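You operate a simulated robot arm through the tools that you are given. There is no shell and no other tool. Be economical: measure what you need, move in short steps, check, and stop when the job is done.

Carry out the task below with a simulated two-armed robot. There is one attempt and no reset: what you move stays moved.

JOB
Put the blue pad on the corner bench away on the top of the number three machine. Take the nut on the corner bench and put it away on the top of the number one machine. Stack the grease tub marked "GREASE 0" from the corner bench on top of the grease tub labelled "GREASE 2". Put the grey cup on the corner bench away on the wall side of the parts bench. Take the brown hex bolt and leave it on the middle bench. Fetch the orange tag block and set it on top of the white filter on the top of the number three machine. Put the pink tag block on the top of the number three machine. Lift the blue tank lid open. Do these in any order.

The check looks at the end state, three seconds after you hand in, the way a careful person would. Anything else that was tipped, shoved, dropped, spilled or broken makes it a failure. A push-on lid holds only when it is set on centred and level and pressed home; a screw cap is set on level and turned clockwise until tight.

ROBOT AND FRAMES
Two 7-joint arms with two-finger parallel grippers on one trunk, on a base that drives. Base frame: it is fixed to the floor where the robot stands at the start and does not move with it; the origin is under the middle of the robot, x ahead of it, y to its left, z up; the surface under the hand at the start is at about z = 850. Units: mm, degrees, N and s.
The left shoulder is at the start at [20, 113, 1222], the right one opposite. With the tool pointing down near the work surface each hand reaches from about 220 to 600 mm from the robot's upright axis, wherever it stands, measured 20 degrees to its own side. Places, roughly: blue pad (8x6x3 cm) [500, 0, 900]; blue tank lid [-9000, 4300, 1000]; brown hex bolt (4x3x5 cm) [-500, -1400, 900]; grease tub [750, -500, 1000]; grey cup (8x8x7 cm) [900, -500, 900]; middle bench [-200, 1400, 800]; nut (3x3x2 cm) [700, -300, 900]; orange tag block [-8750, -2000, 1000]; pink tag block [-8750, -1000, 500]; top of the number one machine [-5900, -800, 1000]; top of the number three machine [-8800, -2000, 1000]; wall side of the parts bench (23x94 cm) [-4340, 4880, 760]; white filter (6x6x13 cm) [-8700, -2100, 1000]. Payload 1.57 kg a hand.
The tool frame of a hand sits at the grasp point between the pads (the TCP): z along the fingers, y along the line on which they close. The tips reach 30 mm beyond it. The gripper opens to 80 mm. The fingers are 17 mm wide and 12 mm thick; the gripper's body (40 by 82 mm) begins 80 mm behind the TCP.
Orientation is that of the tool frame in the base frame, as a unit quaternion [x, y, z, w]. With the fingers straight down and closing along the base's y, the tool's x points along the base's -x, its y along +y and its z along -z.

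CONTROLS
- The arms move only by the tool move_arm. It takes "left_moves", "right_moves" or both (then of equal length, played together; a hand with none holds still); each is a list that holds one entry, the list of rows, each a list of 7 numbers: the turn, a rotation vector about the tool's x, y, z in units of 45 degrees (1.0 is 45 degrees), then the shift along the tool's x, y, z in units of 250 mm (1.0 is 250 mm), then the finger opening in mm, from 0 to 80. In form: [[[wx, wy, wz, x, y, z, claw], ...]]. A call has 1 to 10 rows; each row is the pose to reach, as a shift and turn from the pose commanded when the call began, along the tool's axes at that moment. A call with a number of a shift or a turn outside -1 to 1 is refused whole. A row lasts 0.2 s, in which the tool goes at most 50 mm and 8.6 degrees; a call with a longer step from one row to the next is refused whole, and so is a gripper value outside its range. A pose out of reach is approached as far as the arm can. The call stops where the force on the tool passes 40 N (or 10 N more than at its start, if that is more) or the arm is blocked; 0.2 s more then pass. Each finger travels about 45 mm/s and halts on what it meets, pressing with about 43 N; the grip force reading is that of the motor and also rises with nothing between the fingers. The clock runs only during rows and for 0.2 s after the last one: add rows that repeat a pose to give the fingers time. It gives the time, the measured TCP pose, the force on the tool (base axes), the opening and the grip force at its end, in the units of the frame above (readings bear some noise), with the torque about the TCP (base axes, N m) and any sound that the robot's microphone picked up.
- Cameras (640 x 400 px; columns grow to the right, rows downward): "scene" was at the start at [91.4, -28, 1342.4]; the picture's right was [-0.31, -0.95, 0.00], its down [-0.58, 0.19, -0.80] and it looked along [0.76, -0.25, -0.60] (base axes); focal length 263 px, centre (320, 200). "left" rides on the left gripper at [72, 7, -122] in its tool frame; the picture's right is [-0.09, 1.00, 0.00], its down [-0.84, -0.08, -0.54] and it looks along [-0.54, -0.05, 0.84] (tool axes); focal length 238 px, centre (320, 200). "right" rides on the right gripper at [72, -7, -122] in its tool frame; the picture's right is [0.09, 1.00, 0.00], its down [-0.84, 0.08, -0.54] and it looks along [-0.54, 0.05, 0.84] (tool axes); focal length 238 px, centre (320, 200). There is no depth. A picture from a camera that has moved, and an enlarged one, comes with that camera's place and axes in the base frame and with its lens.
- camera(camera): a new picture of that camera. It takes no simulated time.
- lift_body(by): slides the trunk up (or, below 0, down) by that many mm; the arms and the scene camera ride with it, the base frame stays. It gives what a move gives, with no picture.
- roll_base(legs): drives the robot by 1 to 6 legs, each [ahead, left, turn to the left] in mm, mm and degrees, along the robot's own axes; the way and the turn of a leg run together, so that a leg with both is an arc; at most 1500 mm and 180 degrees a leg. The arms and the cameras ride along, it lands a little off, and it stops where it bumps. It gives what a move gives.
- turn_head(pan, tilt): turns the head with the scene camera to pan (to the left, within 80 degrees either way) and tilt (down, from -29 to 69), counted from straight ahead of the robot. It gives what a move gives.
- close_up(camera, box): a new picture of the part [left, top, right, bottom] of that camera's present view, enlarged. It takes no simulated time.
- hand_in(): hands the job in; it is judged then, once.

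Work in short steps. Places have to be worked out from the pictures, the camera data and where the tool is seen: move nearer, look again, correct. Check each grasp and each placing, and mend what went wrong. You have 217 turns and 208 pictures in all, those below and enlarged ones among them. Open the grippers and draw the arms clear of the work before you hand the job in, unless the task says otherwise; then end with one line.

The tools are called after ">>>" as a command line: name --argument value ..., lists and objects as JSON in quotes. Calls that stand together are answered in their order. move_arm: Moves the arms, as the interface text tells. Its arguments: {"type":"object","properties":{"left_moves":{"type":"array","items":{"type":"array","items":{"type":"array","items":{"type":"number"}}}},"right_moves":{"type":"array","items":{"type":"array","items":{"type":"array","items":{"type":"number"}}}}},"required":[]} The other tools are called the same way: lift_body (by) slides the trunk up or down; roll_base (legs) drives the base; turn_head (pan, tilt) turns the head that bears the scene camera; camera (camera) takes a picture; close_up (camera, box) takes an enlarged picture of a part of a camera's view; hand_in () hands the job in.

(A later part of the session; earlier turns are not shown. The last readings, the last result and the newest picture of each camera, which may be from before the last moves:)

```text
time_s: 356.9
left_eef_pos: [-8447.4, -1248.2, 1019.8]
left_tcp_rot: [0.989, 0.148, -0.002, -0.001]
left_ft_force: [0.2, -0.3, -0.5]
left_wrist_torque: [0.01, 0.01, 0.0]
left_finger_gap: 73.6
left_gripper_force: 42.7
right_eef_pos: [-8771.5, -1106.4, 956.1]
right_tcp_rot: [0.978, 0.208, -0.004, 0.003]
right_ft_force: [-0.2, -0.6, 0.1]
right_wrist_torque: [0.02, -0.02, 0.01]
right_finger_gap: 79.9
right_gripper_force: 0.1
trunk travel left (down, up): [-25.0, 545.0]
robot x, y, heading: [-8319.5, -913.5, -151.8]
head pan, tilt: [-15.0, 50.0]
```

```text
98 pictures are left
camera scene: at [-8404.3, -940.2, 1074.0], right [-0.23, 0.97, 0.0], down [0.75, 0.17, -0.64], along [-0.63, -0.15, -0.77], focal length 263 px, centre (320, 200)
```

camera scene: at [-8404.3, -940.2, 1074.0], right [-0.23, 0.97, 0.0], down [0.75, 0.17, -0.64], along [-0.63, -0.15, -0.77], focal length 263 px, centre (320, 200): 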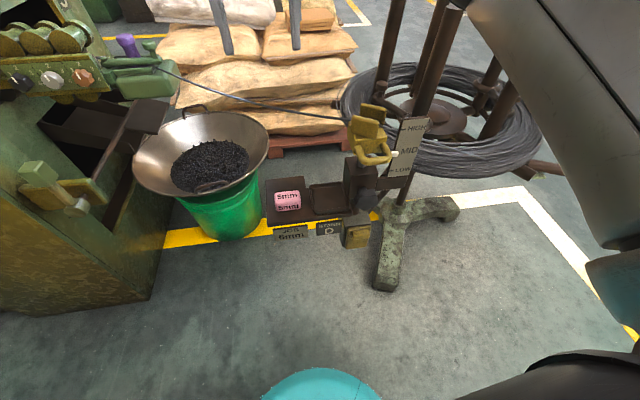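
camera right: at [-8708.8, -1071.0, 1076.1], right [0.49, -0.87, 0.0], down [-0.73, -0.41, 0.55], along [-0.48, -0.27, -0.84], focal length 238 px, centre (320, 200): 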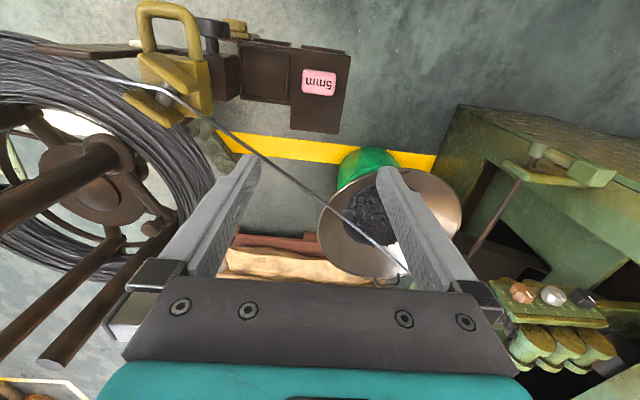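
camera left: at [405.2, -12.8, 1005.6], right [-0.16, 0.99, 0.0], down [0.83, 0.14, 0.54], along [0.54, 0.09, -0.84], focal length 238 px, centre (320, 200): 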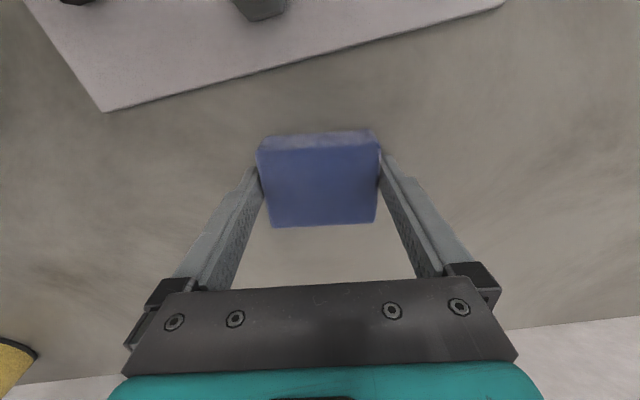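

Centre refined to ≈(-8764,-1100). Descend to z≈760 and re-measure.

>>> move_arm --right_moves '[[[0, 0, 0, 0.038, -0.011, 0.16, 80], [0, 0, 0, 0.038, -0.011, 0.32, 80], [0, 0, 0, 0.038, -0.011, 0.48, 80], [0, 0, 0, 0.038, -0.011, 0.64, 80], [0, 0, 0, 0.038, -0.011, 0.78, 80], [0, 0, 0, 0.038, -0.011, 0.78, 80]]]'

>>> camera --camera "right"

```text
time_s: 358.3
left_eef_pos: [-8448.0, -1250.2, 1019.6]
left_tcp_rot: [0.989, 0.149, -0.001, 0.0]
left_ft_force: [-0.1, -0.4, -0.5]
left_wrist_torque: [0.05, 0.01, -0.01]
left_finger_gap: 73.8
left_gripper_force: 42.9
right_eef_pos: [-8764.1, -1102.0, 762.3]
right_tcp_rot: [0.978, 0.206, -0.004, 0.003]
right_ft_force: [0.3, -0.2, 0.4]
right_wrist_torque: [0.0, -0.01, 0.0]
right_finger_gap: 79.9
right_gripper_force: 0.0
trunk travel left (down, up): [-25.0, 545.0]
robot x, y, heading: [-8319.2, -917.2, -151.8]
head pan, tilt: [-15.0, 50.0]
```

```text
97 pictures are left
camera right: at [-8701.0, -1067.6, 883.6], right [0.49, -0.87, 0.0], down [-0.73, -0.41, 0.55], along [-0.48, -0.27, -0.84], focal length 238 px, centre (320, 200)
```

right: 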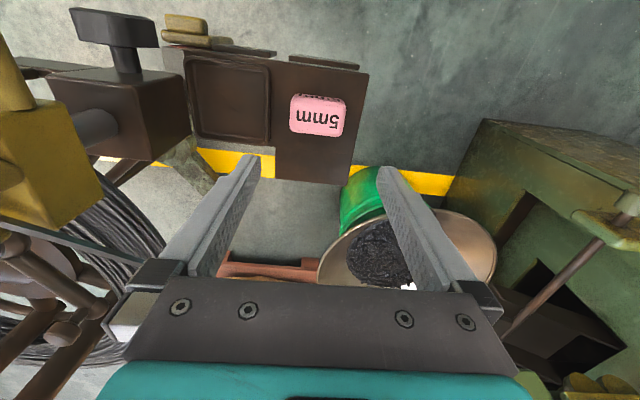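

Pink top at (-8760,-1098,614). Descend to TCP 614 and close.

>>> move_arm --right_moves '[[[0, 0, 0, 0.026, -0.007, 0.15, 80], [0, 0, 0, 0.026, -0.007, 0.3, 80], [0, 0, 0, 0.026, -0.007, 0.45, 80], [0, 0, 0, 0.026, -0.007, 0.55, 80], [0, 0, 0, 0.026, -0.007, 0.59, 80], [0, 0, 0, 0.026, -0.007, 0.59, 80], [0, 0, 0, 0.026, -0.007, 0.59, 20], [0, 0, 0, 0.026, -0.007, 0.59, 20], [0, 0, 0, 0.026, -0.007, 0.59, 20]]]'

>>> camera --camera "right"

```text
time_s: 359.4
left_eef_pos: [-8448.2, -1248.5, 1019.2]
left_tcp_rot: [0.989, 0.149, -0.002, -0.002]
left_ft_force: [-0.4, 0.9, -0.8]
left_wrist_torque: [-0.02, -0.02, -0.01]
left_finger_gap: 73.8
left_gripper_force: 42.9
right_eef_pos: [-8758.6, -1096.5, 630.5]
right_tcp_rot: [0.978, 0.206, -0.003, 0.001]
right_ft_force: [8.3, 7.2, 16.0]
right_wrist_torque: [0.95, -0.1, -0.41]
right_finger_gap: 80.0
right_gripper_force: 0.0
trunk travel left (down, up): [-25.0, 545.0]
robot x, y, heading: [-8323.2, -918.1, -151.9]
head pan, tilt: [-15.0, 50.0]
stopped in row 5 (right hand): the force on the tool passed its limit at 49 N (the readings are from after the stop); the commanded pose is now the measured one
```

```text
96 pictures are left
camera right: at [-8696.1, -1062.1, 750.8], right [0.49, -0.87, 0.0], down [-0.73, -0.41, 0.55], along [-0.48, -0.27, -0.84], focal length 238 px, centre (320, 200)
```

right: 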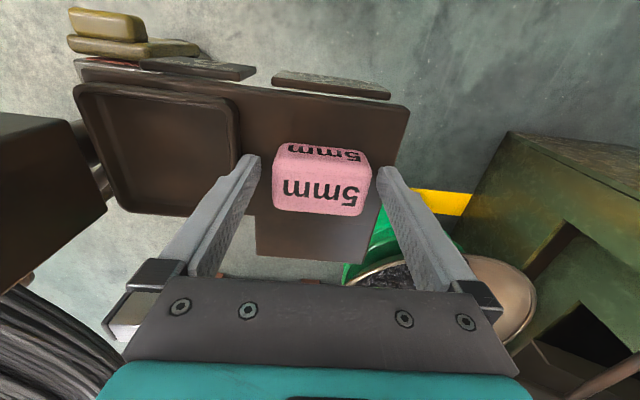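

A fingertip met the neighbouring recess rim at tip z≈600, but there's ~20 mm of overlap on the block already. Ease up 2 mm and close.

>>> move_arm --right_moves '[[[0, 0, 0, 0, 0, -0.008, 80], [0, 0, 0, 0, 0, -0.008, 20], [0, 0, 0, 0, 0, -0.008, 20], [0, 0, 0, 0, 0, -0.008, 20], [0, 0, 0, 0, 0, -0.008, 20]]]'

>>> camera --camera "right"

```text
time_s: 360.6
left_eef_pos: [-8447.2, -1249.0, 1019.0]
left_tcp_rot: [0.989, 0.149, -0.003, -0.001]
left_ft_force: [0.0, 0.6, -0.5]
left_wrist_torque: [0.0, 0.01, 0.01]
left_finger_gap: 73.9
left_gripper_force: 42.9
right_eef_pos: [-8761.3, -1097.8, 629.3]
right_tcp_rot: [0.978, 0.206, -0.006, 0.003]
right_ft_force: [-3.4, 0.3, 6.9]
right_wrist_torque: [0.27, 0.23, 0.15]
right_finger_gap: 57.2
right_gripper_force: 38.1
trunk travel left (down, up): [-25.0, 545.0]
robot x, y, heading: [-8319.7, -917.7, -151.8]
head pan, tilt: [-15.0, 50.0]
```

```text
95 pictures are left
camera right: at [-8698.0, -1062.5, 750.6], right [0.49, -0.87, 0.0], down [-0.73, -0.4, 0.55], along [-0.48, -0.27, -0.83], focal length 238 px, centre (320, 200)
```

right: 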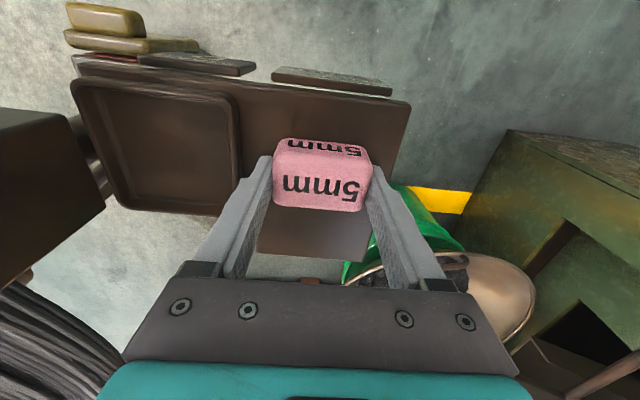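

Gripped (57 mm). Lift straight up 245 mm.

>>> move_arm --right_moves '[[[0, 0, 0, 0, 0, -0.04, 20], [0, 0, 0, 0, 0, -0.14, 20], [0, 0, 0, 0, 0, -0.3, 20], [0, 0, 0, 0, 0, -0.48, 20], [0, 0, 0, 0, 0, -0.66, 20], [0, 0, 0, 0, 0, -0.84, 20], [0, 0, 0, 0, 0, -0.99, 20]]]'

>>> camera --camera "right"

>>> camera --camera "scene"

```text
time_s: 362.2
left_eef_pos: [-8448.2, -1248.6, 1020.7]
left_tcp_rot: [0.989, 0.148, -0.002, 0.0]
left_ft_force: [-0.7, 0.5, -0.3]
left_wrist_torque: [-0.01, 0.02, 0.0]
left_finger_gap: 73.8
left_gripper_force: 43.6
right_eef_pos: [-8757.8, -1093.1, 877.4]
right_tcp_rot: [0.978, 0.206, -0.005, 0.001]
right_ft_force: [0.0, 0.0, -1.2]
right_wrist_torque: [0.0, -0.02, -0.03]
right_finger_gap: 57.0
right_gripper_force: 43.5
trunk travel left (down, up): [-25.0, 545.0]
robot x, y, heading: [-8319.6, -919.5, -151.7]
head pan, tilt: [-15.0, 50.0]
```

```text
94 pictures are left
camera right: at [-8695.4, -1058.5, 997.5], right [0.49, -0.87, 0.0], down [-0.73, -0.41, 0.55], along [-0.48, -0.27, -0.84], focal length 238 px, centre (320, 200)
```

right: 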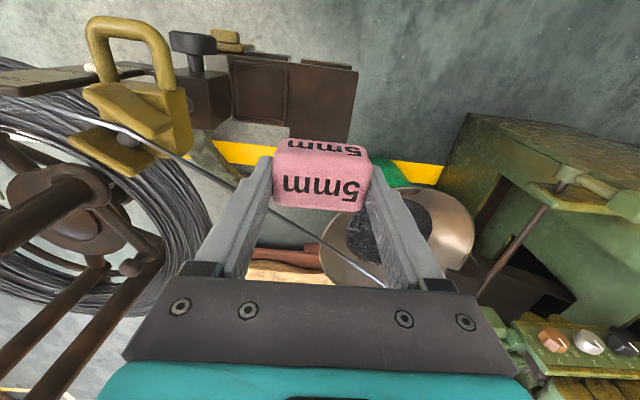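

```text
93 pictures are left
camera scene: at [-8404.2, -940.0, 1074.1], right [-0.23, 0.97, 0.0], down [0.75, 0.17, -0.64], along [-0.63, -0.15, -0.77], focal length 263 px, centre (320, 200)
```

scene: 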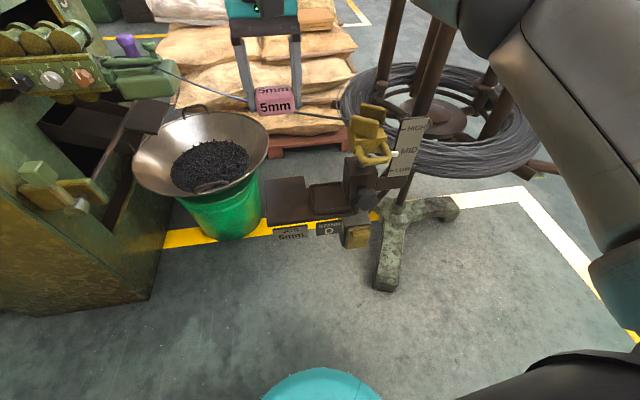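

Pink is held. Retract the right hand, raise the trunk, straighten and shift left toward machine three's near face.

>>> move_arm --right_moves '[[[0, 0, 0, 0.15, 0, -0.1, 20], [0, 0, 0, 0.3, 0, -0.2, 20], [0, 0, 0, 0.45, 0, -0.3, 20], [0, 0, 0, 0.6, 0, -0.3, 20], [0, 0, 0, 0.7, 0, -0.3, 20]]]'

>>> lift_body --by 400

>>> roll_base --legs '[[100, 0, -4.5], [0, 650, 0]]'

>>> turn_head --pan 0 --tilt 40

>>> camera --camera "scene"

```text
time_s: 363.4
left_eef_pos: [-8448.3, -1248.1, 1019.8]
left_tcp_rot: [0.989, 0.148, -0.002, -0.001]
left_ft_force: [-0.8, 0.2, -0.1]
left_wrist_torque: [-0.02, 0.03, 0.0]
left_finger_gap: 73.9
left_gripper_force: 43.1
right_eef_pos: [-8597.7, -1025.4, 948.9]
right_tcp_rot: [0.979, 0.206, -0.004, 0.002]
right_ft_force: [-0.2, -0.5, -0.7]
right_wrist_torque: [-0.06, 0.02, 0.01]
right_finger_gap: 57.1
right_gripper_force: 43.2
trunk travel left (down, up): [-25.0, 545.0]
robot x, y, heading: [-8319.8, -917.7, -151.9]
head pan, tilt: [-15.0, 50.0]
```

```text
time_s: 367.2
left_eef_pos: [-8448.7, -1248.1, 1419.3]
left_tcp_rot: [0.989, 0.149, -0.002, -0.001]
left_ft_force: [0.0, -0.2, -0.1]
left_wrist_torque: [0.02, -0.01, -0.01]
left_finger_gap: 74.1
left_gripper_force: 43.2
right_eef_pos: [-8598.9, -1025.6, 1349.8]
right_tcp_rot: [0.978, 0.207, -0.005, 0.003]
right_ft_force: [-0.3, -0.6, -0.3]
right_wrist_torque: [-0.03, 0.0, 0.0]
right_finger_gap: 57.0
right_gripper_force: 42.6
trunk travel left (down, up): [-425.0, 145.0]
robot x, y, heading: [-8321.3, -916.0, -151.7]
head pan, tilt: [-15.0, 50.0]
```

```text
time_s: 371.5
left_eef_pos: [-8310.2, -1870.3, 1420.0]
left_tcp_rot: [0.994, 0.107, -0.002, -0.001]
left_ft_force: [-0.3, -0.5, -0.5]
left_wrist_torque: [0.01, -0.01, 0.01]
left_finger_gap: 73.9
left_gripper_force: 43.3
right_eef_pos: [-8442.8, -1636.8, 1348.9]
right_tcp_rot: [0.986, 0.164, -0.004, 0.002]
right_ft_force: [-0.2, 0.0, -0.2]
right_wrist_torque: [0.04, 0.02, 0.0]
right_finger_gap: 56.6
right_gripper_force: 43.3
trunk travel left (down, up): [-425.0, 145.0]
robot x, y, heading: [-8154.7, -1553.8, -156.7]
head pan, tilt: [-15.0, 50.0]
```

```text
time_s: 372.3
left_eef_pos: [-8311.1, -1870.6, 1419.6]
left_tcp_rot: [0.994, 0.106, -0.003, 0.0]
left_ft_force: [0.2, 0.5, -1.0]
left_wrist_torque: [0.0, 0.04, 0.01]
left_finger_gap: 73.9
left_gripper_force: 43.3
right_eef_pos: [-8443.4, -1634.5, 1349.0]
right_tcp_rot: [0.986, 0.164, -0.005, 0.003]
right_ft_force: [0.4, 0.3, -0.4]
right_wrist_torque: [-0.02, -0.01, -0.01]
right_finger_gap: 57.0
right_gripper_force: 43.1
trunk travel left (down, up): [-425.0, 145.0]
robot x, y, heading: [-8155.5, -1548.3, -156.8]
head pan, tilt: [0.0, 40.0]
```

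```text
92 pictures are left
camera scene: at [-8242.6, -1589.5, 1488.2], right [-0.39, 0.92, 0.0], down [0.59, 0.25, -0.77], along [-0.7, -0.3, -0.64], focal length 263 px, centre (320, 200)
```

scene: 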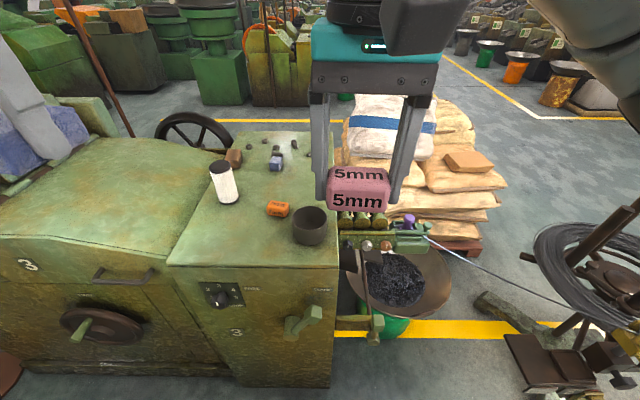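

Excellent view of machine three's top (z≈968). Plan: pad at front-left, pink at front-centre, then orange onto the filter. Drive in closer.

>>> roll_base --legs '[[0, 187, 0], [160, 0, 0]]'

>>> camera --camera "scene"

>>> camera --camera "left"

```text
time_s: 374.9
left_eef_pos: [-8381.6, -2106.1, 1418.5]
left_tcp_rot: [0.995, 0.104, -0.001, -0.001]
left_ft_force: [-0.9, 0.3, -1.1]
left_wrist_torque: [0.02, -0.05, 0.0]
left_finger_gap: 73.6
left_gripper_force: 42.9
right_eef_pos: [-8512.1, -1871.1, 1349.2]
right_tcp_rot: [0.987, 0.163, -0.004, 0.002]
right_ft_force: [0.3, -0.2, -0.8]
right_wrist_torque: [0.02, -0.02, 0.0]
right_finger_gap: 56.6
right_gripper_force: 42.8
trunk travel left (down, up): [-425.0, 145.0]
robot x, y, heading: [-8225.2, -1790.4, -156.8]
head pan, tilt: [0.0, 40.0]
```

```text
91 pictures are left
camera scene: at [-8312.9, -1825.3, 1488.1], right [-0.39, 0.92, 0.0], down [0.59, 0.25, -0.77], along [-0.7, -0.3, -0.64], focal length 263 px, centre (320, 200)
```

scene: 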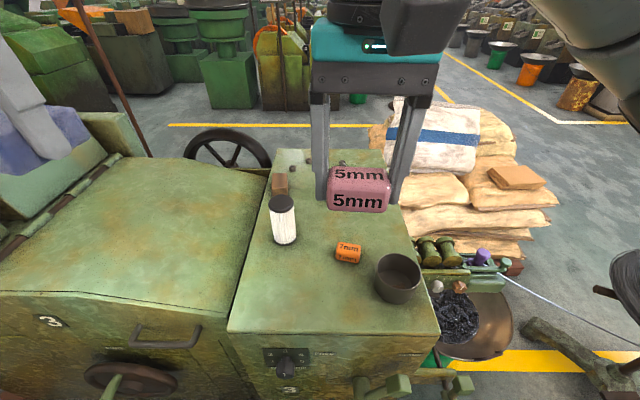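

```text
90 pictures are left
camera left: at [-8309.9, -2097.3, 1541.5], right [0.12, -0.99, 0.0], down [-0.83, -0.1, 0.54], along [-0.54, -0.06, -0.84], focal length 238 px, centre (320, 200)
```

left: 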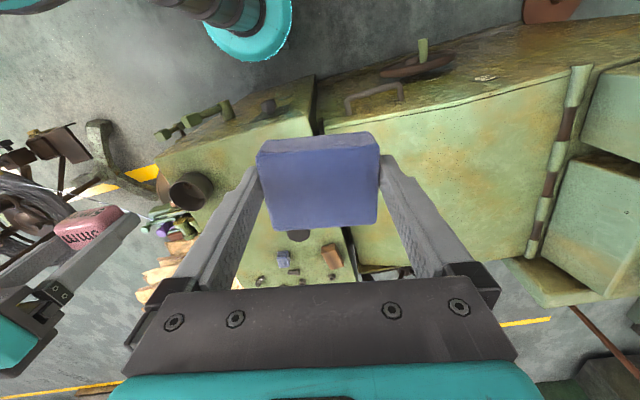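

Move the pad above its spot (−8568,−2017) and start down; shift the right hand 100 mm right for room.

>>> move_arm --left_moves '[[[0, 0, -0.09, -0.13, -0.1, 0, 30], [0, 0, -0.18, -0.26, -0.2, 0, 30], [0, 0, -0.267, -0.4, -0.3, 0, 30], [0, 0, -0.267, -0.53, -0.4, 0, 30], [0, 0, -0.267, -0.655, -0.503, 0, 30], [0, 0, -0.267, -0.655, -0.503, 0.18, 30], [0, 0, -0.267, -0.655, -0.503, 0.36, 30], [0, 0, -0.267, -0.655, -0.503, 0.54, 30], [0, 0, -0.267, -0.655, -0.503, 0.72, 30], [0, 0, -0.267, -0.655, -0.503, 0.9, 30]]]' --right_moves '[[[0, 0, 0, 0, -0.1, 0, 20], [0, 0, 0, 0, -0.2, 0, 20], [0, 0, 0, 0, -0.3, 0, 20], [0, 0, 0, 0, -0.4, 0, 20], [0, 0, 0, 0, -0.4, 0, 20], [0, 0, 0, 0, -0.4, 0, 20], [0, 0, 0, 0, -0.4, 0, 20], [0, 0, 0, 0, -0.4, 0, 20], [0, 0, 0, 0, -0.4, 0, 20], [0, 0, 0, 0, -0.4, 0, 20]]]'

>>> camera --camera "left"

>>> camera --camera "scene"

```text
time_s: 377.1
left_eef_pos: [-8570.6, -2012.8, 1193.5]
left_tcp_rot: [0.978, 0.209, -0.003, -0.002]
left_ft_force: [-0.5, 0.5, -0.7]
left_wrist_torque: [0.01, 0.0, -0.03]
left_finger_gap: 73.7
left_gripper_force: 43.1
right_eef_pos: [-8543.8, -1776.2, 1347.1]
right_tcp_rot: [0.986, 0.164, -0.005, 0.003]
right_ft_force: [-0.5, 0.7, -1.3]
right_wrist_torque: [-0.02, 0.03, 0.0]
right_finger_gap: 56.8
right_gripper_force: 42.7
trunk travel left (down, up): [-425.0, 145.0]
robot x, y, heading: [-8224.3, -1784.9, -156.7]
head pan, tilt: [0.0, 40.0]
```

```text
89 pictures are left
camera left: at [-8501.5, -1988.8, 1314.7], right [0.32, -0.95, 0.0], down [-0.79, -0.27, 0.55], along [-0.52, -0.17, -0.84], focal length 238 px, centre (320, 200)
```

left: 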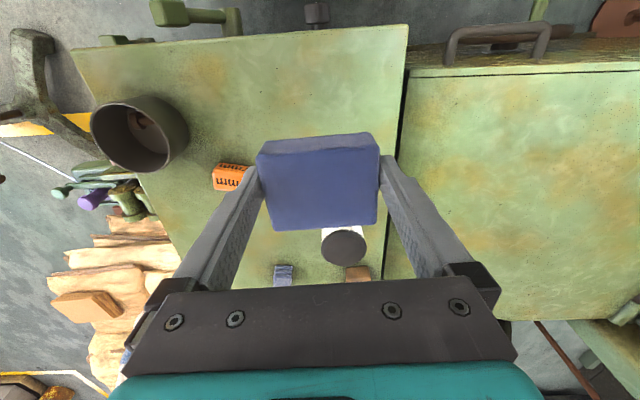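

```text
88 pictures are left
camera scene: at [-8312.1, -1824.9, 1488.2], right [-0.39, 0.92, 0.0], down [0.59, 0.25, -0.77], along [-0.7, -0.3, -0.64], focal length 263 px, centre (320, 200)
```

scene: 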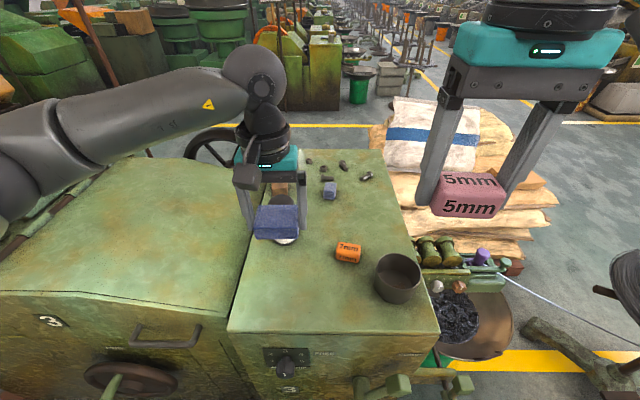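

Landing zone (320,107) is clear. Descend to ~8 mm above the surface.

>>> move_arm --left_moves '[[[0, 0, 0, 0, 0, 0.18, 30], [0, 0, 0, 0, 0, 0.36, 30], [0, 0, 0, 0, 0, 0.54, 30], [0, 0, 0, 0, 0, 0.68, 30], [0, 0, 0, 0, 0, 0.74, 30], [0, 0, 0, 0, 0, 0.752, 30], [0, 0, 0, 0, 0, 0.764, 30], [0, 0, 0, 0, 0, 0.772, 30]]]'

>>> camera --camera "left"

```text
time_s: 378.9
left_eef_pos: [-8570.0, -2015.9, 1003.4]
left_tcp_rot: [0.978, 0.208, -0.003, 0.0]
left_ft_force: [2.0, -1.4, 10.3]
left_wrist_torque: [-0.33, -0.02, 0.05]
left_finger_gap: 74.1
left_gripper_force: 42.9
right_eef_pos: [-8544.0, -1776.7, 1347.2]
right_tcp_rot: [0.987, 0.163, -0.005, 0.002]
right_ft_force: [0.3, -0.2, -0.9]
right_wrist_torque: [0.02, 0.02, 0.02]
right_finger_gap: 56.9
right_gripper_force: 43.1
trunk travel left (down, up): [-425.0, 145.0]
robot x, y, heading: [-8225.3, -1785.8, -157.0]
head pan, tilt: [0.0, 40.0]
```

```text
87 pictures are left
camera left: at [-8499.8, -1992.7, 1125.0], right [0.32, -0.95, 0.0], down [-0.79, -0.27, 0.55], along [-0.52, -0.17, -0.84], focal length 238 px, centre (320, 200)
```

left: 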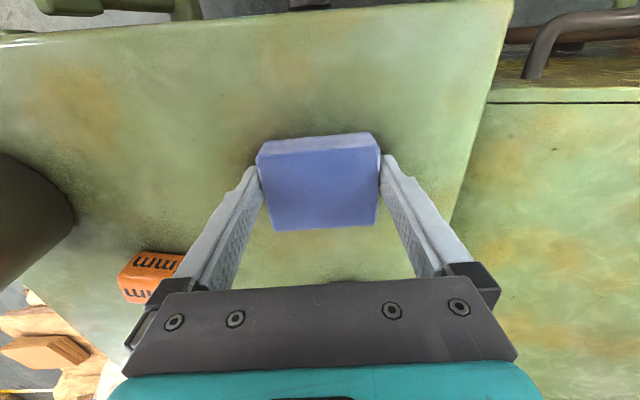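

Pad touches down (10 N). Open and rise.

>>> move_arm --left_moves '[[[0, 0, 0, 0, 0, 0.004, 80], [0, 0, 0, 0, 0, 0.004, 80], [0, 0, 0, 0, 0, 0.004, 80], [0, 0, 0, 0, 0, -0.06, 80], [0, 0, 0, 0, 0, -0.2, 80], [0, 0, 0, 0, 0, -0.38, 80], [0, 0, 0, 0, 0, -0.56, 80], [0, 0, 0, 0, 0, -0.74, 80], [0, 0, 0, 0, 0, -0.92, 80]]]'

>>> camera --camera "left"

>>> camera --camera "right"

```text
time_s: 380.9
left_eef_pos: [-8569.4, -2011.8, 1234.4]
left_tcp_rot: [0.978, 0.208, -0.001, -0.001]
left_ft_force: [-0.1, 0.2, 0.4]
left_wrist_torque: [-0.01, 0.04, -0.03]
left_finger_gap: 79.8
left_gripper_force: 0.2
right_eef_pos: [-8544.0, -1774.7, 1346.9]
right_tcp_rot: [0.987, 0.163, -0.006, 0.002]
right_ft_force: [-0.1, -0.5, -0.4]
right_wrist_torque: [-0.01, -0.02, 0.02]
right_finger_gap: 56.7
right_gripper_force: 43.5
trunk travel left (down, up): [-425.0, 145.0]
robot x, y, heading: [-8224.2, -1788.2, -156.7]
head pan, tilt: [0.0, 40.0]
```

```text
86 pictures are left
camera left: at [-8499.5, -1988.7, 1356.2], right [0.32, -0.95, 0.0], down [-0.79, -0.27, 0.54], along [-0.52, -0.17, -0.84], focal length 238 px, centre (320, 200)
```

left: 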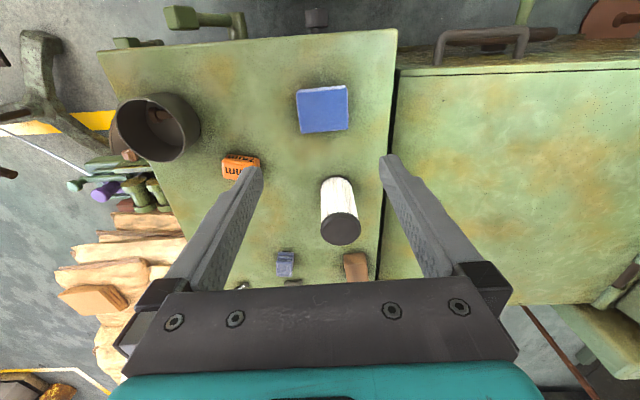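

```text
85 pictures are left
camera right: at [-8477.7, -1746.4, 1468.3], right [0.41, -0.91, 0.0], down [-0.76, -0.34, 0.55], along [-0.5, -0.23, -0.83], focal length 238 px, centre (320, 200)
```

right: 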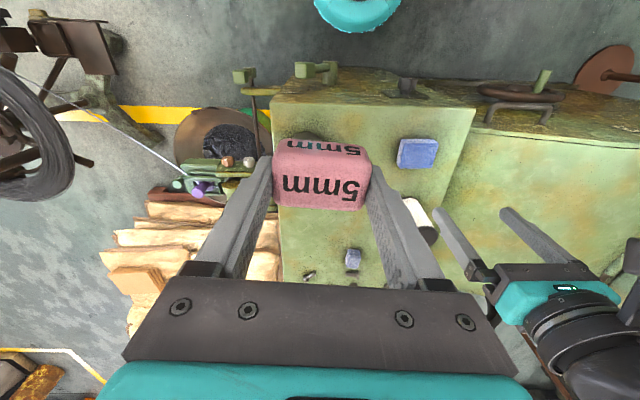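

Pad is down. Move the left hand back out of the way and bring pink over (−8612,−1899).

>>> move_arm --left_moves '[[[0, 0, 0, 0.1, 0.1, -0.1, 80], [0, 0, 0, 0.2, 0.2, -0.2, 80], [0, 0, 0, 0.3, 0.3, -0.3, 80], [0, 0, 0, 0.4, 0.4, -0.4, 80], [0, 0, 0, 0.4, 0.45, -0.4, 80], [0, 0, 0, 0.4, 0.45, -0.4, 80], [0, 0, 0, 0.4, 0.45, -0.4, 80], [0, 0, 0, 0.4, 0.45, -0.4, 80], [0, 0, 0, 0.4, 0.45, -0.4, 80], [0, 0, 0, 0.4, 0.45, -0.4, 80]]]' --right_moves '[[[0, 0, 0, 0, 0, 0, 20], [0, 0, 0, 0, 0, 0, 20], [0, 0, -0.05, -0.13, 0.13, 0, 20], [0, 0, -0.11, -0.27, 0.26, 0, 20], [0, 0, -0.11, -0.412, 0.4, 0, 20], [0, 0, -0.11, -0.412, 0.4, 0.18, 20], [0, 0, -0.11, -0.412, 0.4, 0.36, 20], [0, 0, -0.11, -0.412, 0.4, 0.54, 20], [0, 0, -0.11, -0.412, 0.4, 0.72, 20], [0, 0, -0.11, -0.412, 0.4, 0.9, 20]]]'

>>> camera --camera "right"

```text
time_s: 383.1
left_eef_pos: [-8431.3, -2079.5, 1328.8]
left_tcp_rot: [0.978, 0.208, -0.001, -0.001]
left_ft_force: [0.2, -0.3, -0.3]
left_wrist_torque: [0.0, 0.0, 0.01]
left_finger_gap: 80.2
left_gripper_force: 0.0
right_eef_pos: [-8613.6, -1902.0, 1124.1]
right_tcp_rot: [0.979, 0.206, -0.005, 0.002]
right_ft_force: [0.2, -0.6, -0.4]
right_wrist_torque: [0.01, 0.01, -0.04]
right_finger_gap: 57.0
right_gripper_force: 42.5
trunk travel left (down, up): [-425.0, 145.0]
robot x, y, heading: [-8219.9, -1786.5, -156.8]
head pan, tilt: [0.0, 40.0]
```

```text
84 pictures are left
camera right: at [-8550.2, -1868.0, 1244.4], right [0.49, -0.87, 0.0], down [-0.73, -0.4, 0.55], along [-0.48, -0.27, -0.83], focal length 238 px, centre (320, 200)
```

right: 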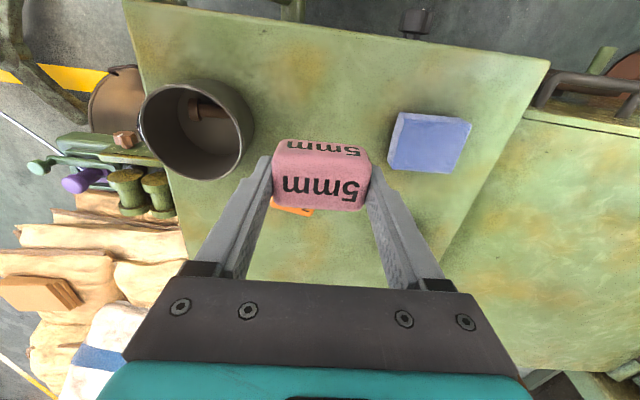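

Landing area clear. Descend and feel for contact.

>>> move_arm --right_moves '[[[0, 0, 0, 0, 0, 0.16, 20], [0, 0, 0, 0, 0, 0.3, 20], [0, 0, 0, 0, 0, 0.4, 20], [0, 0, 0, 0, 0, 0.43, 20], [0, 0, 0, 0, 0, 0.444, 20], [0, 0, 0, 0, 0, 0.456, 20], [0, 0, 0, 0, 0, 0.466, 20]]]'

>>> camera --camera "right"

```text
time_s: 384.7
left_eef_pos: [-8429.9, -2080.6, 1330.0]
left_tcp_rot: [0.978, 0.208, -0.002, 0.0]
left_ft_force: [0.1, 0.1, -0.8]
left_wrist_torque: [-0.02, -0.02, 0.01]
left_finger_gap: 79.8
left_gripper_force: 0.0
right_eef_pos: [-8612.2, -1904.6, 1007.9]
right_tcp_rot: [0.979, 0.206, -0.005, 0.002]
right_ft_force: [0.2, 0.2, -2.0]
right_wrist_torque: [-0.01, -0.01, 0.03]
right_finger_gap: 56.9
right_gripper_force: 43.0
trunk travel left (down, up): [-425.0, 145.0]
robot x, y, heading: [-8221.8, -1782.5, -156.7]
head pan, tilt: [0.0, 40.0]
```

```text
83 pictures are left
camera right: at [-8548.2, -1869.4, 1128.6], right [0.48, -0.87, 0.0], down [-0.73, -0.4, 0.55], along [-0.48, -0.27, -0.83], focal length 238 px, centre (320, 200)
```

right: 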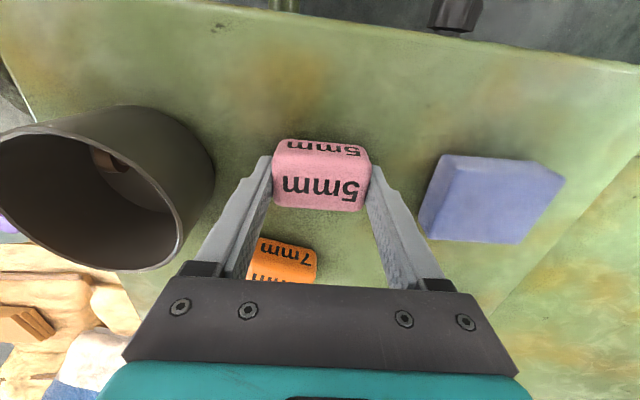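

Still slightly above; continue in 2 mm steps.

>>> move_arm --right_moves '[[[0, 0, 0, 0, 0, 0.008, 20], [0, 0, 0, 0, 0, 0.016, 20], [0, 0, 0, 0, 0, 0.024, 20], [0, 0, 0, 0, 0, 0.032, 20], [0, 0, 0, 0, 0, 0.04, 20]]]'

```text
time_s: 385.9
left_eef_pos: [-8429.8, -2080.2, 1330.2]
left_tcp_rot: [0.978, 0.207, -0.002, -0.001]
left_ft_force: [0.0, 0.1, 0.2]
left_wrist_torque: [0.01, 0.02, -0.02]
left_finger_gap: 79.8
left_gripper_force: 0.0
right_eef_pos: [-8612.5, -1905.4, 999.9]
right_tcp_rot: [0.979, 0.205, -0.005, 0.003]
right_ft_force: [1.6, 2.2, 8.8]
right_wrist_torque: [0.33, 0.09, -0.08]
right_finger_gap: 56.8
right_gripper_force: 43.3
trunk travel left (down, up): [-425.0, 145.0]
robot x, y, heading: [-8220.9, -1785.3, -156.9]
head pan, tilt: [0.0, 40.0]
```

Contact. Open to 76 and rise, then check.

>>> move_arm --right_moves '[[[0, 0, 0, 0, 0, 0, 74], [0, 0, 0, 0, 0, 0, 74], [0, 0, 0, 0, 0, 0, 74], [0, 0, 0, 0, 0, -0.06, 74], [0, 0, 0, 0, 0, -0.2, 74], [0, 0, 0, 0, 0, -0.38, 74], [0, 0, 0, 0, 0, -0.56, 74], [0, 0, 0, 0, 0, -0.72, 74]]]'

>>> camera --camera "right"

```text
time_s: 387.7
left_eef_pos: [-8430.7, -2080.2, 1331.2]
left_tcp_rot: [0.978, 0.208, -0.002, 0.0]
left_ft_force: [-0.4, 0.0, -0.4]
left_wrist_torque: [0.01, 0.01, 0.0]
left_finger_gap: 79.9
left_gripper_force: 0.1
right_eef_pos: [-8610.1, -1906.4, 1177.1]
right_tcp_rot: [0.979, 0.205, -0.004, 0.002]
right_ft_force: [-0.5, 0.1, 0.5]
right_wrist_torque: [0.0, -0.03, -0.03]
right_finger_gap: 73.8
right_gripper_force: 0.1
trunk travel left (down, up): [-425.0, 145.0]
robot x, y, heading: [-8225.6, -1787.2, -156.8]
head pan, tilt: [0.0, 40.0]
```

```text
82 pictures are left
camera right: at [-8546.7, -1871.0, 1297.6], right [0.48, -0.87, 0.0], down [-0.73, -0.4, 0.55], along [-0.48, -0.27, -0.83], focal length 238 px, centre (320, 200)
```

right: 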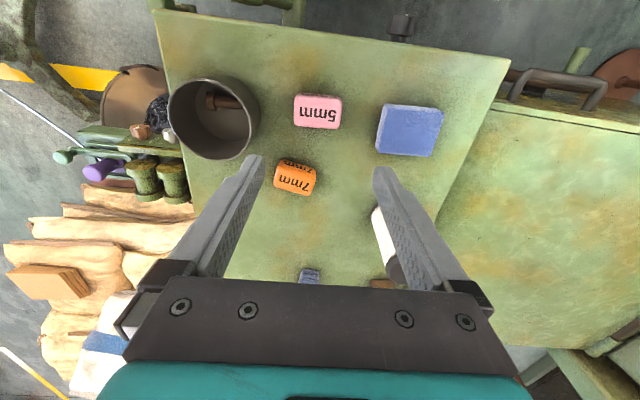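

Pink and pad are fine. Now orange with the left hand: retract right hand, move left over the orange block with a 19° yaw to match it.

>>> move_arm --right_moves '[[[0, 0, 0, 0.1, -0.1, -0.15, 74], [0, 0, 0, 0.2, -0.2, -0.3, 74], [0, 0, 0, 0.3, -0.3, -0.4, 74], [0, 0, 0, 0.45, -0.35, -0.45, 74], [0, 0, 0, 0.6, -0.4, -0.45, 74], [0, 0, 0, 0.7, -0.45, -0.45, 74], [0, 0, 0, 0.7, -0.5, -0.45, 74], [0, 0, 0, 0.7, -0.5, -0.45, 74], [0, 0, 0, 0.7, -0.5, -0.45, 74], [0, 0, 0, 0.7, -0.5, -0.45, 74]]]' --left_moves '[[[0, 0, 0, 0, 0, 0, 80], [0, 0, 0, -0.05, -0.05, 0, 80], [0, 0, 0.08, -0.12, -0.18, 0, 80], [0, 0, 0.16, -0.2, -0.33, 0, 80], [0, 0, 0.24, -0.3, -0.48, 0, 80], [0, 0, 0.32, -0.4, -0.63, 0, 80], [0, 0, 0.4, -0.5, -0.78, 0, 80], [0, 0, 0.42, -0.6, -0.92, 0.07, 80], [0, 0, 0.42, -0.7, -0.98, 0.2, 80], [0, 0, 0.42, -0.73, -0.98, 0.38, 80]]]'

>>> camera --camera "left"

```text
refused: row 1 steps farther than a row can; nothing moved
```

```text
81 pictures are left
camera left: at [-8361.1, -2056.5, 1451.5], right [0.32, -0.95, 0.0], down [-0.79, -0.27, 0.54], along [-0.52, -0.17, -0.84], focal length 238 px, centre (320, 200)
```

left: 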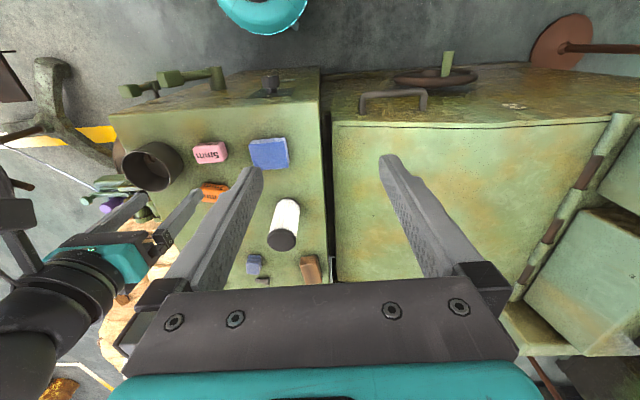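

Shorter steps for the right hand's first rows.

>>> move_arm --right_moves '[[[0, 0, 0, 0.08, -0.08, -0.13, 74], [0, 0, 0, 0.16, -0.16, -0.26, 74], [0, 0, 0, 0.26, -0.24, -0.36, 74], [0, 0, 0, 0.38, -0.3, -0.42, 74], [0, 0, 0, 0.52, -0.36, -0.45, 74], [0, 0, 0, 0.65, -0.42, -0.45, 74], [0, 0, 0, 0.7, -0.48, -0.45, 74], [0, 0, 0, 0.7, -0.5, -0.45, 74], [0, 0, 0, 0.7, -0.5, -0.45, 74], [0, 0, 0, 0.7, -0.5, -0.45, 74]]]' --left_moves '[[[0, 0, 0, 0, 0, 0, 80], [0, 0, 0, -0.05, -0.05, 0, 80], [0, 0, 0.08, -0.12, -0.18, 0, 80], [0, 0, 0.16, -0.2, -0.33, 0, 80], [0, 0, 0.24, -0.3, -0.48, 0, 80], [0, 0, 0.32, -0.4, -0.63, 0, 80], [0, 0, 0.4, -0.5, -0.78, 0, 80], [0, 0, 0.42, -0.6, -0.92, 0.05, 80], [0, 0, 0.42, -0.7, -0.98, 0.15, 80], [0, 0, 0.42, -0.73, -0.98, 0.33, 80]]]'

>>> camera --camera "left"

```text
time_s: 389.9
left_eef_pos: [-8697.2, -1927.1, 1249.7]
left_tcp_rot: [0.999, 0.045, -0.002, -0.001]
left_ft_force: [0.6, 0.1, 0.9]
left_wrist_torque: [0.03, 0.01, 0.02]
left_finger_gap: 80.2
left_gripper_force: 0.1
right_eef_pos: [-8500.4, -1719.3, 1287.8]
right_tcp_rot: [0.979, 0.206, -0.005, 0.002]
right_ft_force: [-0.7, 0.1, -0.4]
right_wrist_torque: [0.03, -0.01, 0.03]
right_finger_gap: 73.9
right_gripper_force: 0.1
trunk travel left (down, up): [-425.0, 145.0]
robot x, y, heading: [-8224.0, -1788.4, -156.6]
head pan, tilt: [0.0, 40.0]
```

```text
80 pictures are left
camera left: at [-8623.7, -1926.4, 1371.4], right [0.0, -1.0, 0.0], down [-0.84, 0.0, 0.55], along [-0.55, 0.0, -0.84], focal length 238 px, centre (320, 200)
```

left: 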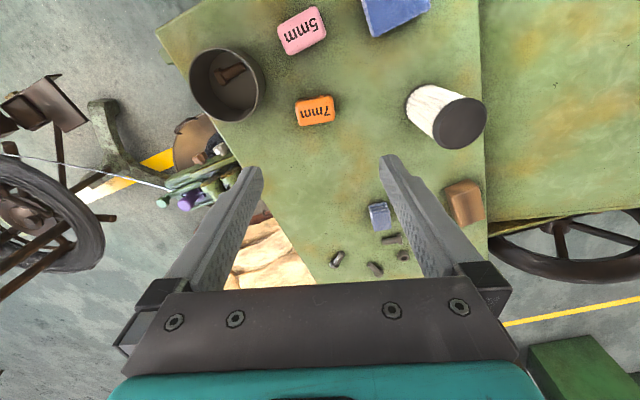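

Orange centre (-8705,-1919). Correct, narrow to 72 mm and descend to TCP 1004, then close.

>>> move_arm --left_moves '[[[0, 0, -0.075, -0.029, -0.035, 0.15, 72], [0, 0, -0.075, -0.029, -0.035, 0.33, 72], [0, 0, -0.075, -0.029, -0.035, 0.51, 72], [0, 0, -0.075, -0.029, -0.035, 0.69, 72], [0, 0, -0.075, -0.029, -0.035, 0.85, 72], [0, 0, -0.075, -0.029, -0.035, 0.94, 72], [0, 0, -0.075, -0.029, -0.035, 0.98, 72], [0, 0, -0.075, -0.029, -0.035, 0.98, 20], [0, 0, -0.075, -0.029, -0.035, 0.98, 20], [0, 0, -0.075, -0.029, -0.035, 0.98, 20]]]'

>>> camera --camera "left"

```text
time_s: 392.1
left_eef_pos: [-8707.3, -1921.8, 1006.8]
left_tcp_rot: [0.997, 0.075, -0.001, -0.001]
left_ft_force: [-0.4, 0.1, 0.2]
left_wrist_torque: [-0.01, 0.02, -0.01]
left_finger_gap: 56.8
left_gripper_force: 31.8
right_eef_pos: [-8499.4, -1717.9, 1287.5]
right_tcp_rot: [0.979, 0.205, -0.006, 0.002]
right_ft_force: [0.3, 0.6, -0.3]
right_wrist_torque: [0.02, -0.01, -0.02]
right_finger_gap: 74.1
right_gripper_force: 0.1
trunk travel left (down, up): [-425.0, 145.0]
robot x, y, heading: [-8224.7, -1784.9, -156.7]
head pan, tilt: [0.0, 40.0]
```

```text
79 pictures are left
camera left: at [-8634.2, -1916.7, 1129.1], right [0.06, -1.0, 0.0], down [-0.84, -0.05, 0.54], along [-0.54, -0.03, -0.84], focal length 238 px, centre (320, 200)
```

left: 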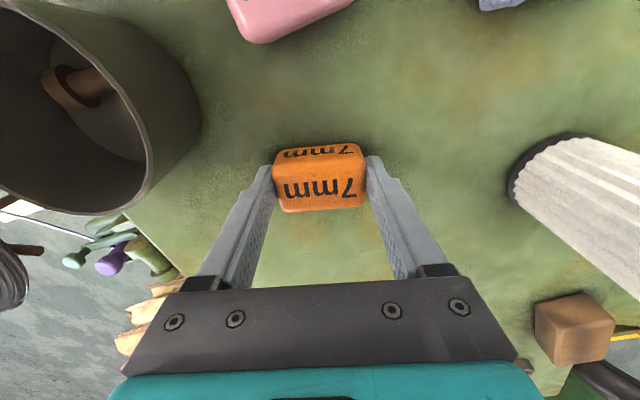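

Orange gripped (56.8 mm; bottom = TCP−39). Lift and carry above the filter.

>>> move_arm --left_moves '[[[0, 0, 0, 0, 0, -0.08, 20], [0, 0, 0, 0, 0, -0.25, 20], [0, 0, 0, 0, 0, -0.43, 20], [0, 0, 0, 0, 0, -0.61, 20], [0, 0, 0, 0, 0, -0.79, 20], [0, 0, 0, -0.01, 0.1, -0.88, 20], [0, 0, 0, -0.02, 0.28, -0.9, 20], [0, 0, 0, -0.04, 0.46, -0.9, 20], [0, 0, 0, -0.06, 0.64, -0.9, 20], [0, 0, 0, -0.062, 0.65, -0.9, 20]]]'

>>> camera --camera "left"

>>> camera --camera "scene"

```text
time_s: 394.3
left_eef_pos: [-8696.6, -2085.3, 1229.7]
left_tcp_rot: [0.997, 0.075, -0.001, 0.0]
left_ft_force: [-0.3, 0.2, -1.2]
left_wrist_torque: [0.01, -0.01, 0.02]
left_finger_gap: 56.7
left_gripper_force: 42.8
right_eef_pos: [-8500.5, -1717.7, 1286.7]
right_tcp_rot: [0.979, 0.205, -0.005, 0.002]
right_ft_force: [-0.3, -0.2, -0.2]
right_wrist_torque: [0.02, -0.03, 0.0]
right_finger_gap: 74.2
right_gripper_force: 0.0
trunk travel left (down, up): [-425.0, 145.0]
robot x, y, heading: [-8224.9, -1786.9, -157.1]
head pan, tilt: [0.0, 40.0]
```

```text
78 pictures are left
camera left: at [-8623.6, -2080.1, 1352.4], right [0.06, -1.0, 0.0], down [-0.84, -0.05, 0.54], along [-0.54, -0.03, -0.84], focal length 238 px, centre (320, 200)
```

left: 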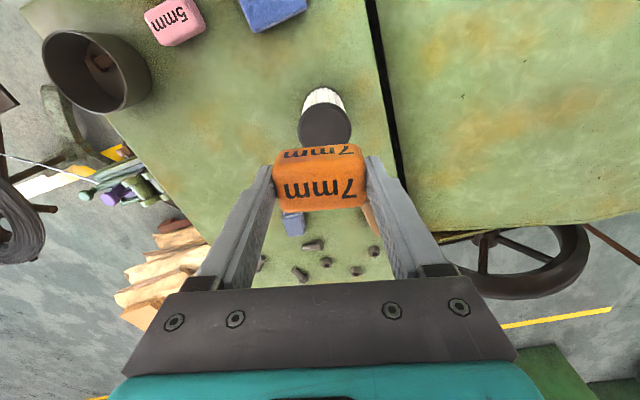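

```text
77 pictures are left
camera scene: at [-8312.0, -1824.2, 1488.2], right [-0.39, 0.92, 0.0], down [0.59, 0.25, -0.77], along [-0.7, -0.3, -0.64], focal length 263 px, centre (320, 200)
```

scene: 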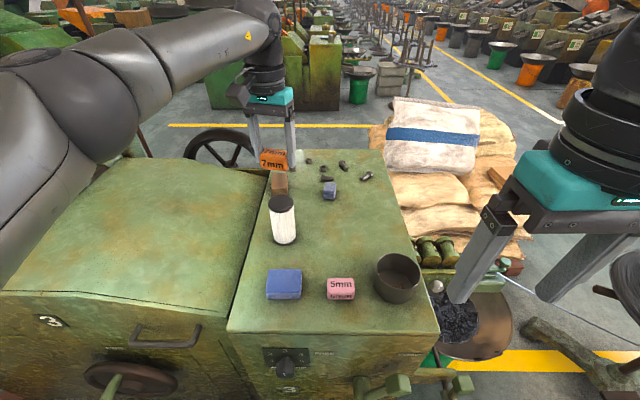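

Aligned within ~2 mm over the filter (top ≈1097). Descend to ~6 mm above and check.

>>> move_arm --left_moves '[[[0, 0, 0, 0, 0.004, 0.12, 20], [0, 0, 0, 0, 0.004, 0.24, 20], [0, 0, 0, 0, 0.004, 0.32, 20], [0, 0, 0, 0, 0.004, 0.348, 20], [0, 0, 0, 0, 0.004, 0.348, 20]]]'

>>> camera --camera "left"

>>> close_up --camera "scene" --box '[210, 110, 370, 260]'

```text
time_s: 395.5
left_eef_pos: [-8698.3, -2085.1, 1143.6]
left_tcp_rot: [0.997, 0.073, -0.002, 0.0]
left_ft_force: [0.1, -0.4, -0.6]
left_wrist_torque: [-0.01, -0.02, -0.01]
left_finger_gap: 56.7
left_gripper_force: 43.0
right_eef_pos: [-8500.6, -1719.0, 1287.2]
right_tcp_rot: [0.979, 0.206, -0.005, 0.002]
right_ft_force: [-0.3, -0.1, -1.0]
right_wrist_torque: [0.0, -0.01, 0.01]
right_finger_gap: 74.1
right_gripper_force: 0.1
trunk travel left (down, up): [-425.0, 145.0]
robot x, y, heading: [-8221.0, -1786.2, -156.8]
head pan, tilt: [0.0, 40.0]
```

```text
76 pictures are left
camera left: at [-8624.9, -2080.0, 1264.9], right [0.06, -1.0, 0.0], down [-0.84, -0.05, 0.54], along [-0.54, -0.03, -0.84], focal length 238 px, centre (320, 200)
```

left: 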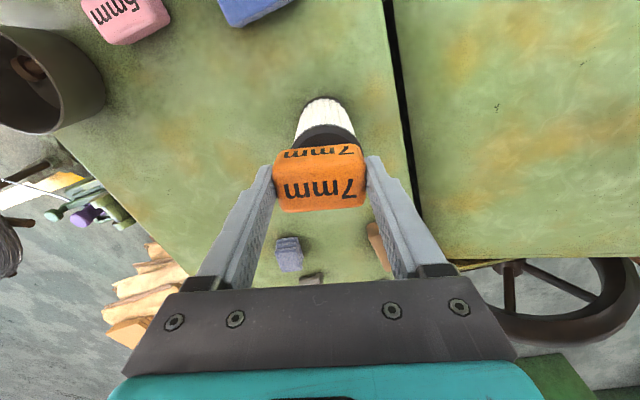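

```text
2.67 times, centred on (290, 185) of scene
camera zoom: at [-8312.0, -1824.8, 1488.2], right [-0.39, 0.92, 0.0], down [0.59, 0.25, -0.77], along [-0.7, -0.3, -0.64], focal length 700 px, centre (400, 240)
```

zoom: 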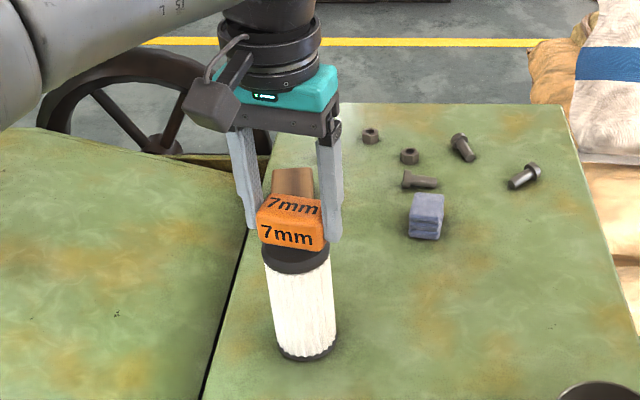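

Slight 3 mm correction left, then lower in fine steps to contact.

>>> move_arm --left_moves '[[[0, 0, 0, 0, 0.014, 0, 20], [0, 0, 0, 0, 0.014, 0.01, 20], [0, 0, 0, 0, 0.014, 0.016, 20], [0, 0, 0, 0, 0.014, 0.022, 20], [0, 0, 0, 0, 0.014, 0.028, 20]]]'

```text
time_s: 396.7
left_eef_pos: [-8696.6, -2086.3, 1137.5]
left_tcp_rot: [0.997, 0.075, -0.001, -0.001]
left_ft_force: [-0.7, 0.5, -0.9]
left_wrist_torque: [-0.02, -0.01, -0.01]
left_finger_gap: 56.8
left_gripper_force: 42.7
right_eef_pos: [-8499.0, -1718.7, 1287.3]
right_tcp_rot: [0.979, 0.205, -0.005, 0.002]
right_ft_force: [0.1, -0.8, -0.4]
right_wrist_torque: [0.01, 0.0, 0.0]
right_finger_gap: 74.1
right_gripper_force: 0.0
trunk travel left (down, up): [-425.0, 145.0]
robot x, y, heading: [-8221.2, -1787.8, -156.9]
head pan, tilt: [0.0, 40.0]
```

>>> move_arm --left_moves '[[[0, 0, 0, 0, 0, 0.006, 20], [0, 0, 0, 0, 0, 0.012, 20], [0, 0, 0, 0, 0, 0.018, 20], [0, 0, 0, 0, 0, 0.024, 20]]]'

>>> close_up --camera "scene" --box '[240, 140, 330, 240]'

```text
time_s: 397.7
left_eef_pos: [-8697.2, -2089.1, 1132.7]
left_tcp_rot: [0.997, 0.074, -0.003, 0.0]
left_ft_force: [-0.2, -1.2, 7.1]
left_wrist_torque: [-0.06, 0.03, -0.02]
left_finger_gap: 56.9
left_gripper_force: 43.1
right_eef_pos: [-8497.6, -1718.5, 1286.7]
right_tcp_rot: [0.979, 0.206, -0.004, 0.002]
right_ft_force: [-0.5, -0.2, -0.1]
right_wrist_torque: [-0.03, 0.01, 0.01]
right_finger_gap: 74.1
right_gripper_force: 0.1
trunk travel left (down, up): [-425.0, 145.0]
robot x, y, heading: [-8223.2, -1786.8, -157.0]
head pan, tilt: [0.0, 40.0]
```

```text
4.00 times, centred on (285, 190) of scene
camera zoom: at [-8311.3, -1824.5, 1488.4], right [-0.39, 0.92, 0.0], down [0.59, 0.25, -0.77], along [-0.71, -0.3, -0.64], focal length 1050 px, centre (460, 240)
```

zoom: 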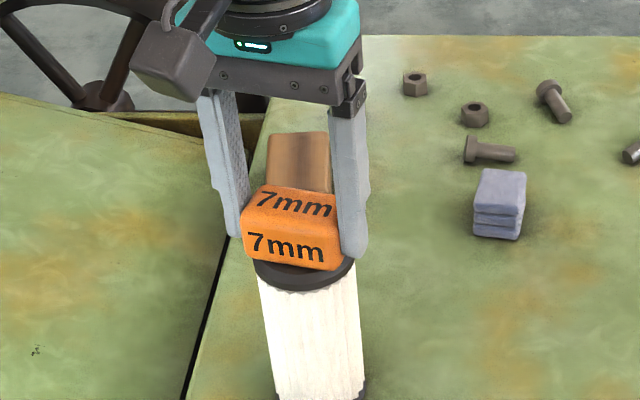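

Contact. Orange sits ~5 mm left of centre; nudge: lift 3 mm, shift 4 mm right, lower again.

>>> move_arm --left_moves '[[[0, 0, 0, 0, 0, -0.016, 20], [0, 0, 0, 0, -0.018, -0.016, 20], [0, 0, 0, 0, -0.018, -0.006, 20], [0, 0, 0, 0, -0.018, 0, 20], [0, 0, 0, 0, -0.018, 0.004, 20]]]'

>>> close_up --camera "scene" --box '[240, 140, 330, 240]'

```text
time_s: 398.9
left_eef_pos: [-8698.2, -2085.1, 1131.6]
left_tcp_rot: [0.997, 0.074, -0.001, 0.0]
left_ft_force: [0.7, 0.4, 7.8]
left_wrist_torque: [-0.07, -0.03, 0.01]
left_finger_gap: 56.9
left_gripper_force: 43.4
right_eef_pos: [-8498.3, -1719.1, 1286.6]
right_tcp_rot: [0.979, 0.206, -0.005, 0.003]
right_ft_force: [-0.4, -0.6, -0.1]
right_wrist_torque: [-0.01, 0.03, 0.0]
right_finger_gap: 74.0
right_gripper_force: 0.1
trunk travel left (down, up): [-425.0, 145.0]
robot x, y, heading: [-8223.0, -1787.8, -156.9]
head pan, tilt: [0.0, 40.0]
```

```text
4.00 times, centred on (285, 190) of scene
camera zoom: at [-8311.2, -1824.5, 1488.4], right [-0.39, 0.92, 0.0], down [0.59, 0.25, -0.77], along [-0.71, -0.3, -0.64], focal length 1050 px, centre (460, 240)
```

zoom: 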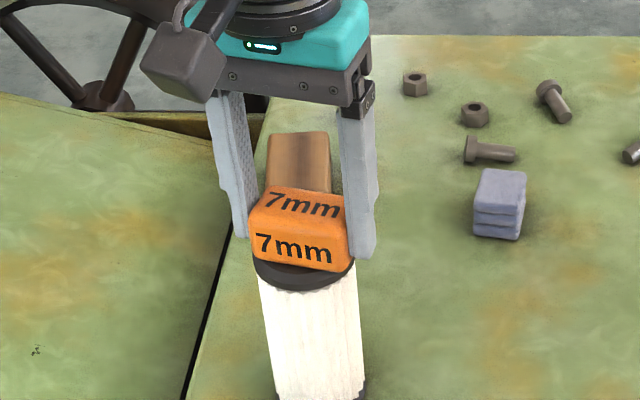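

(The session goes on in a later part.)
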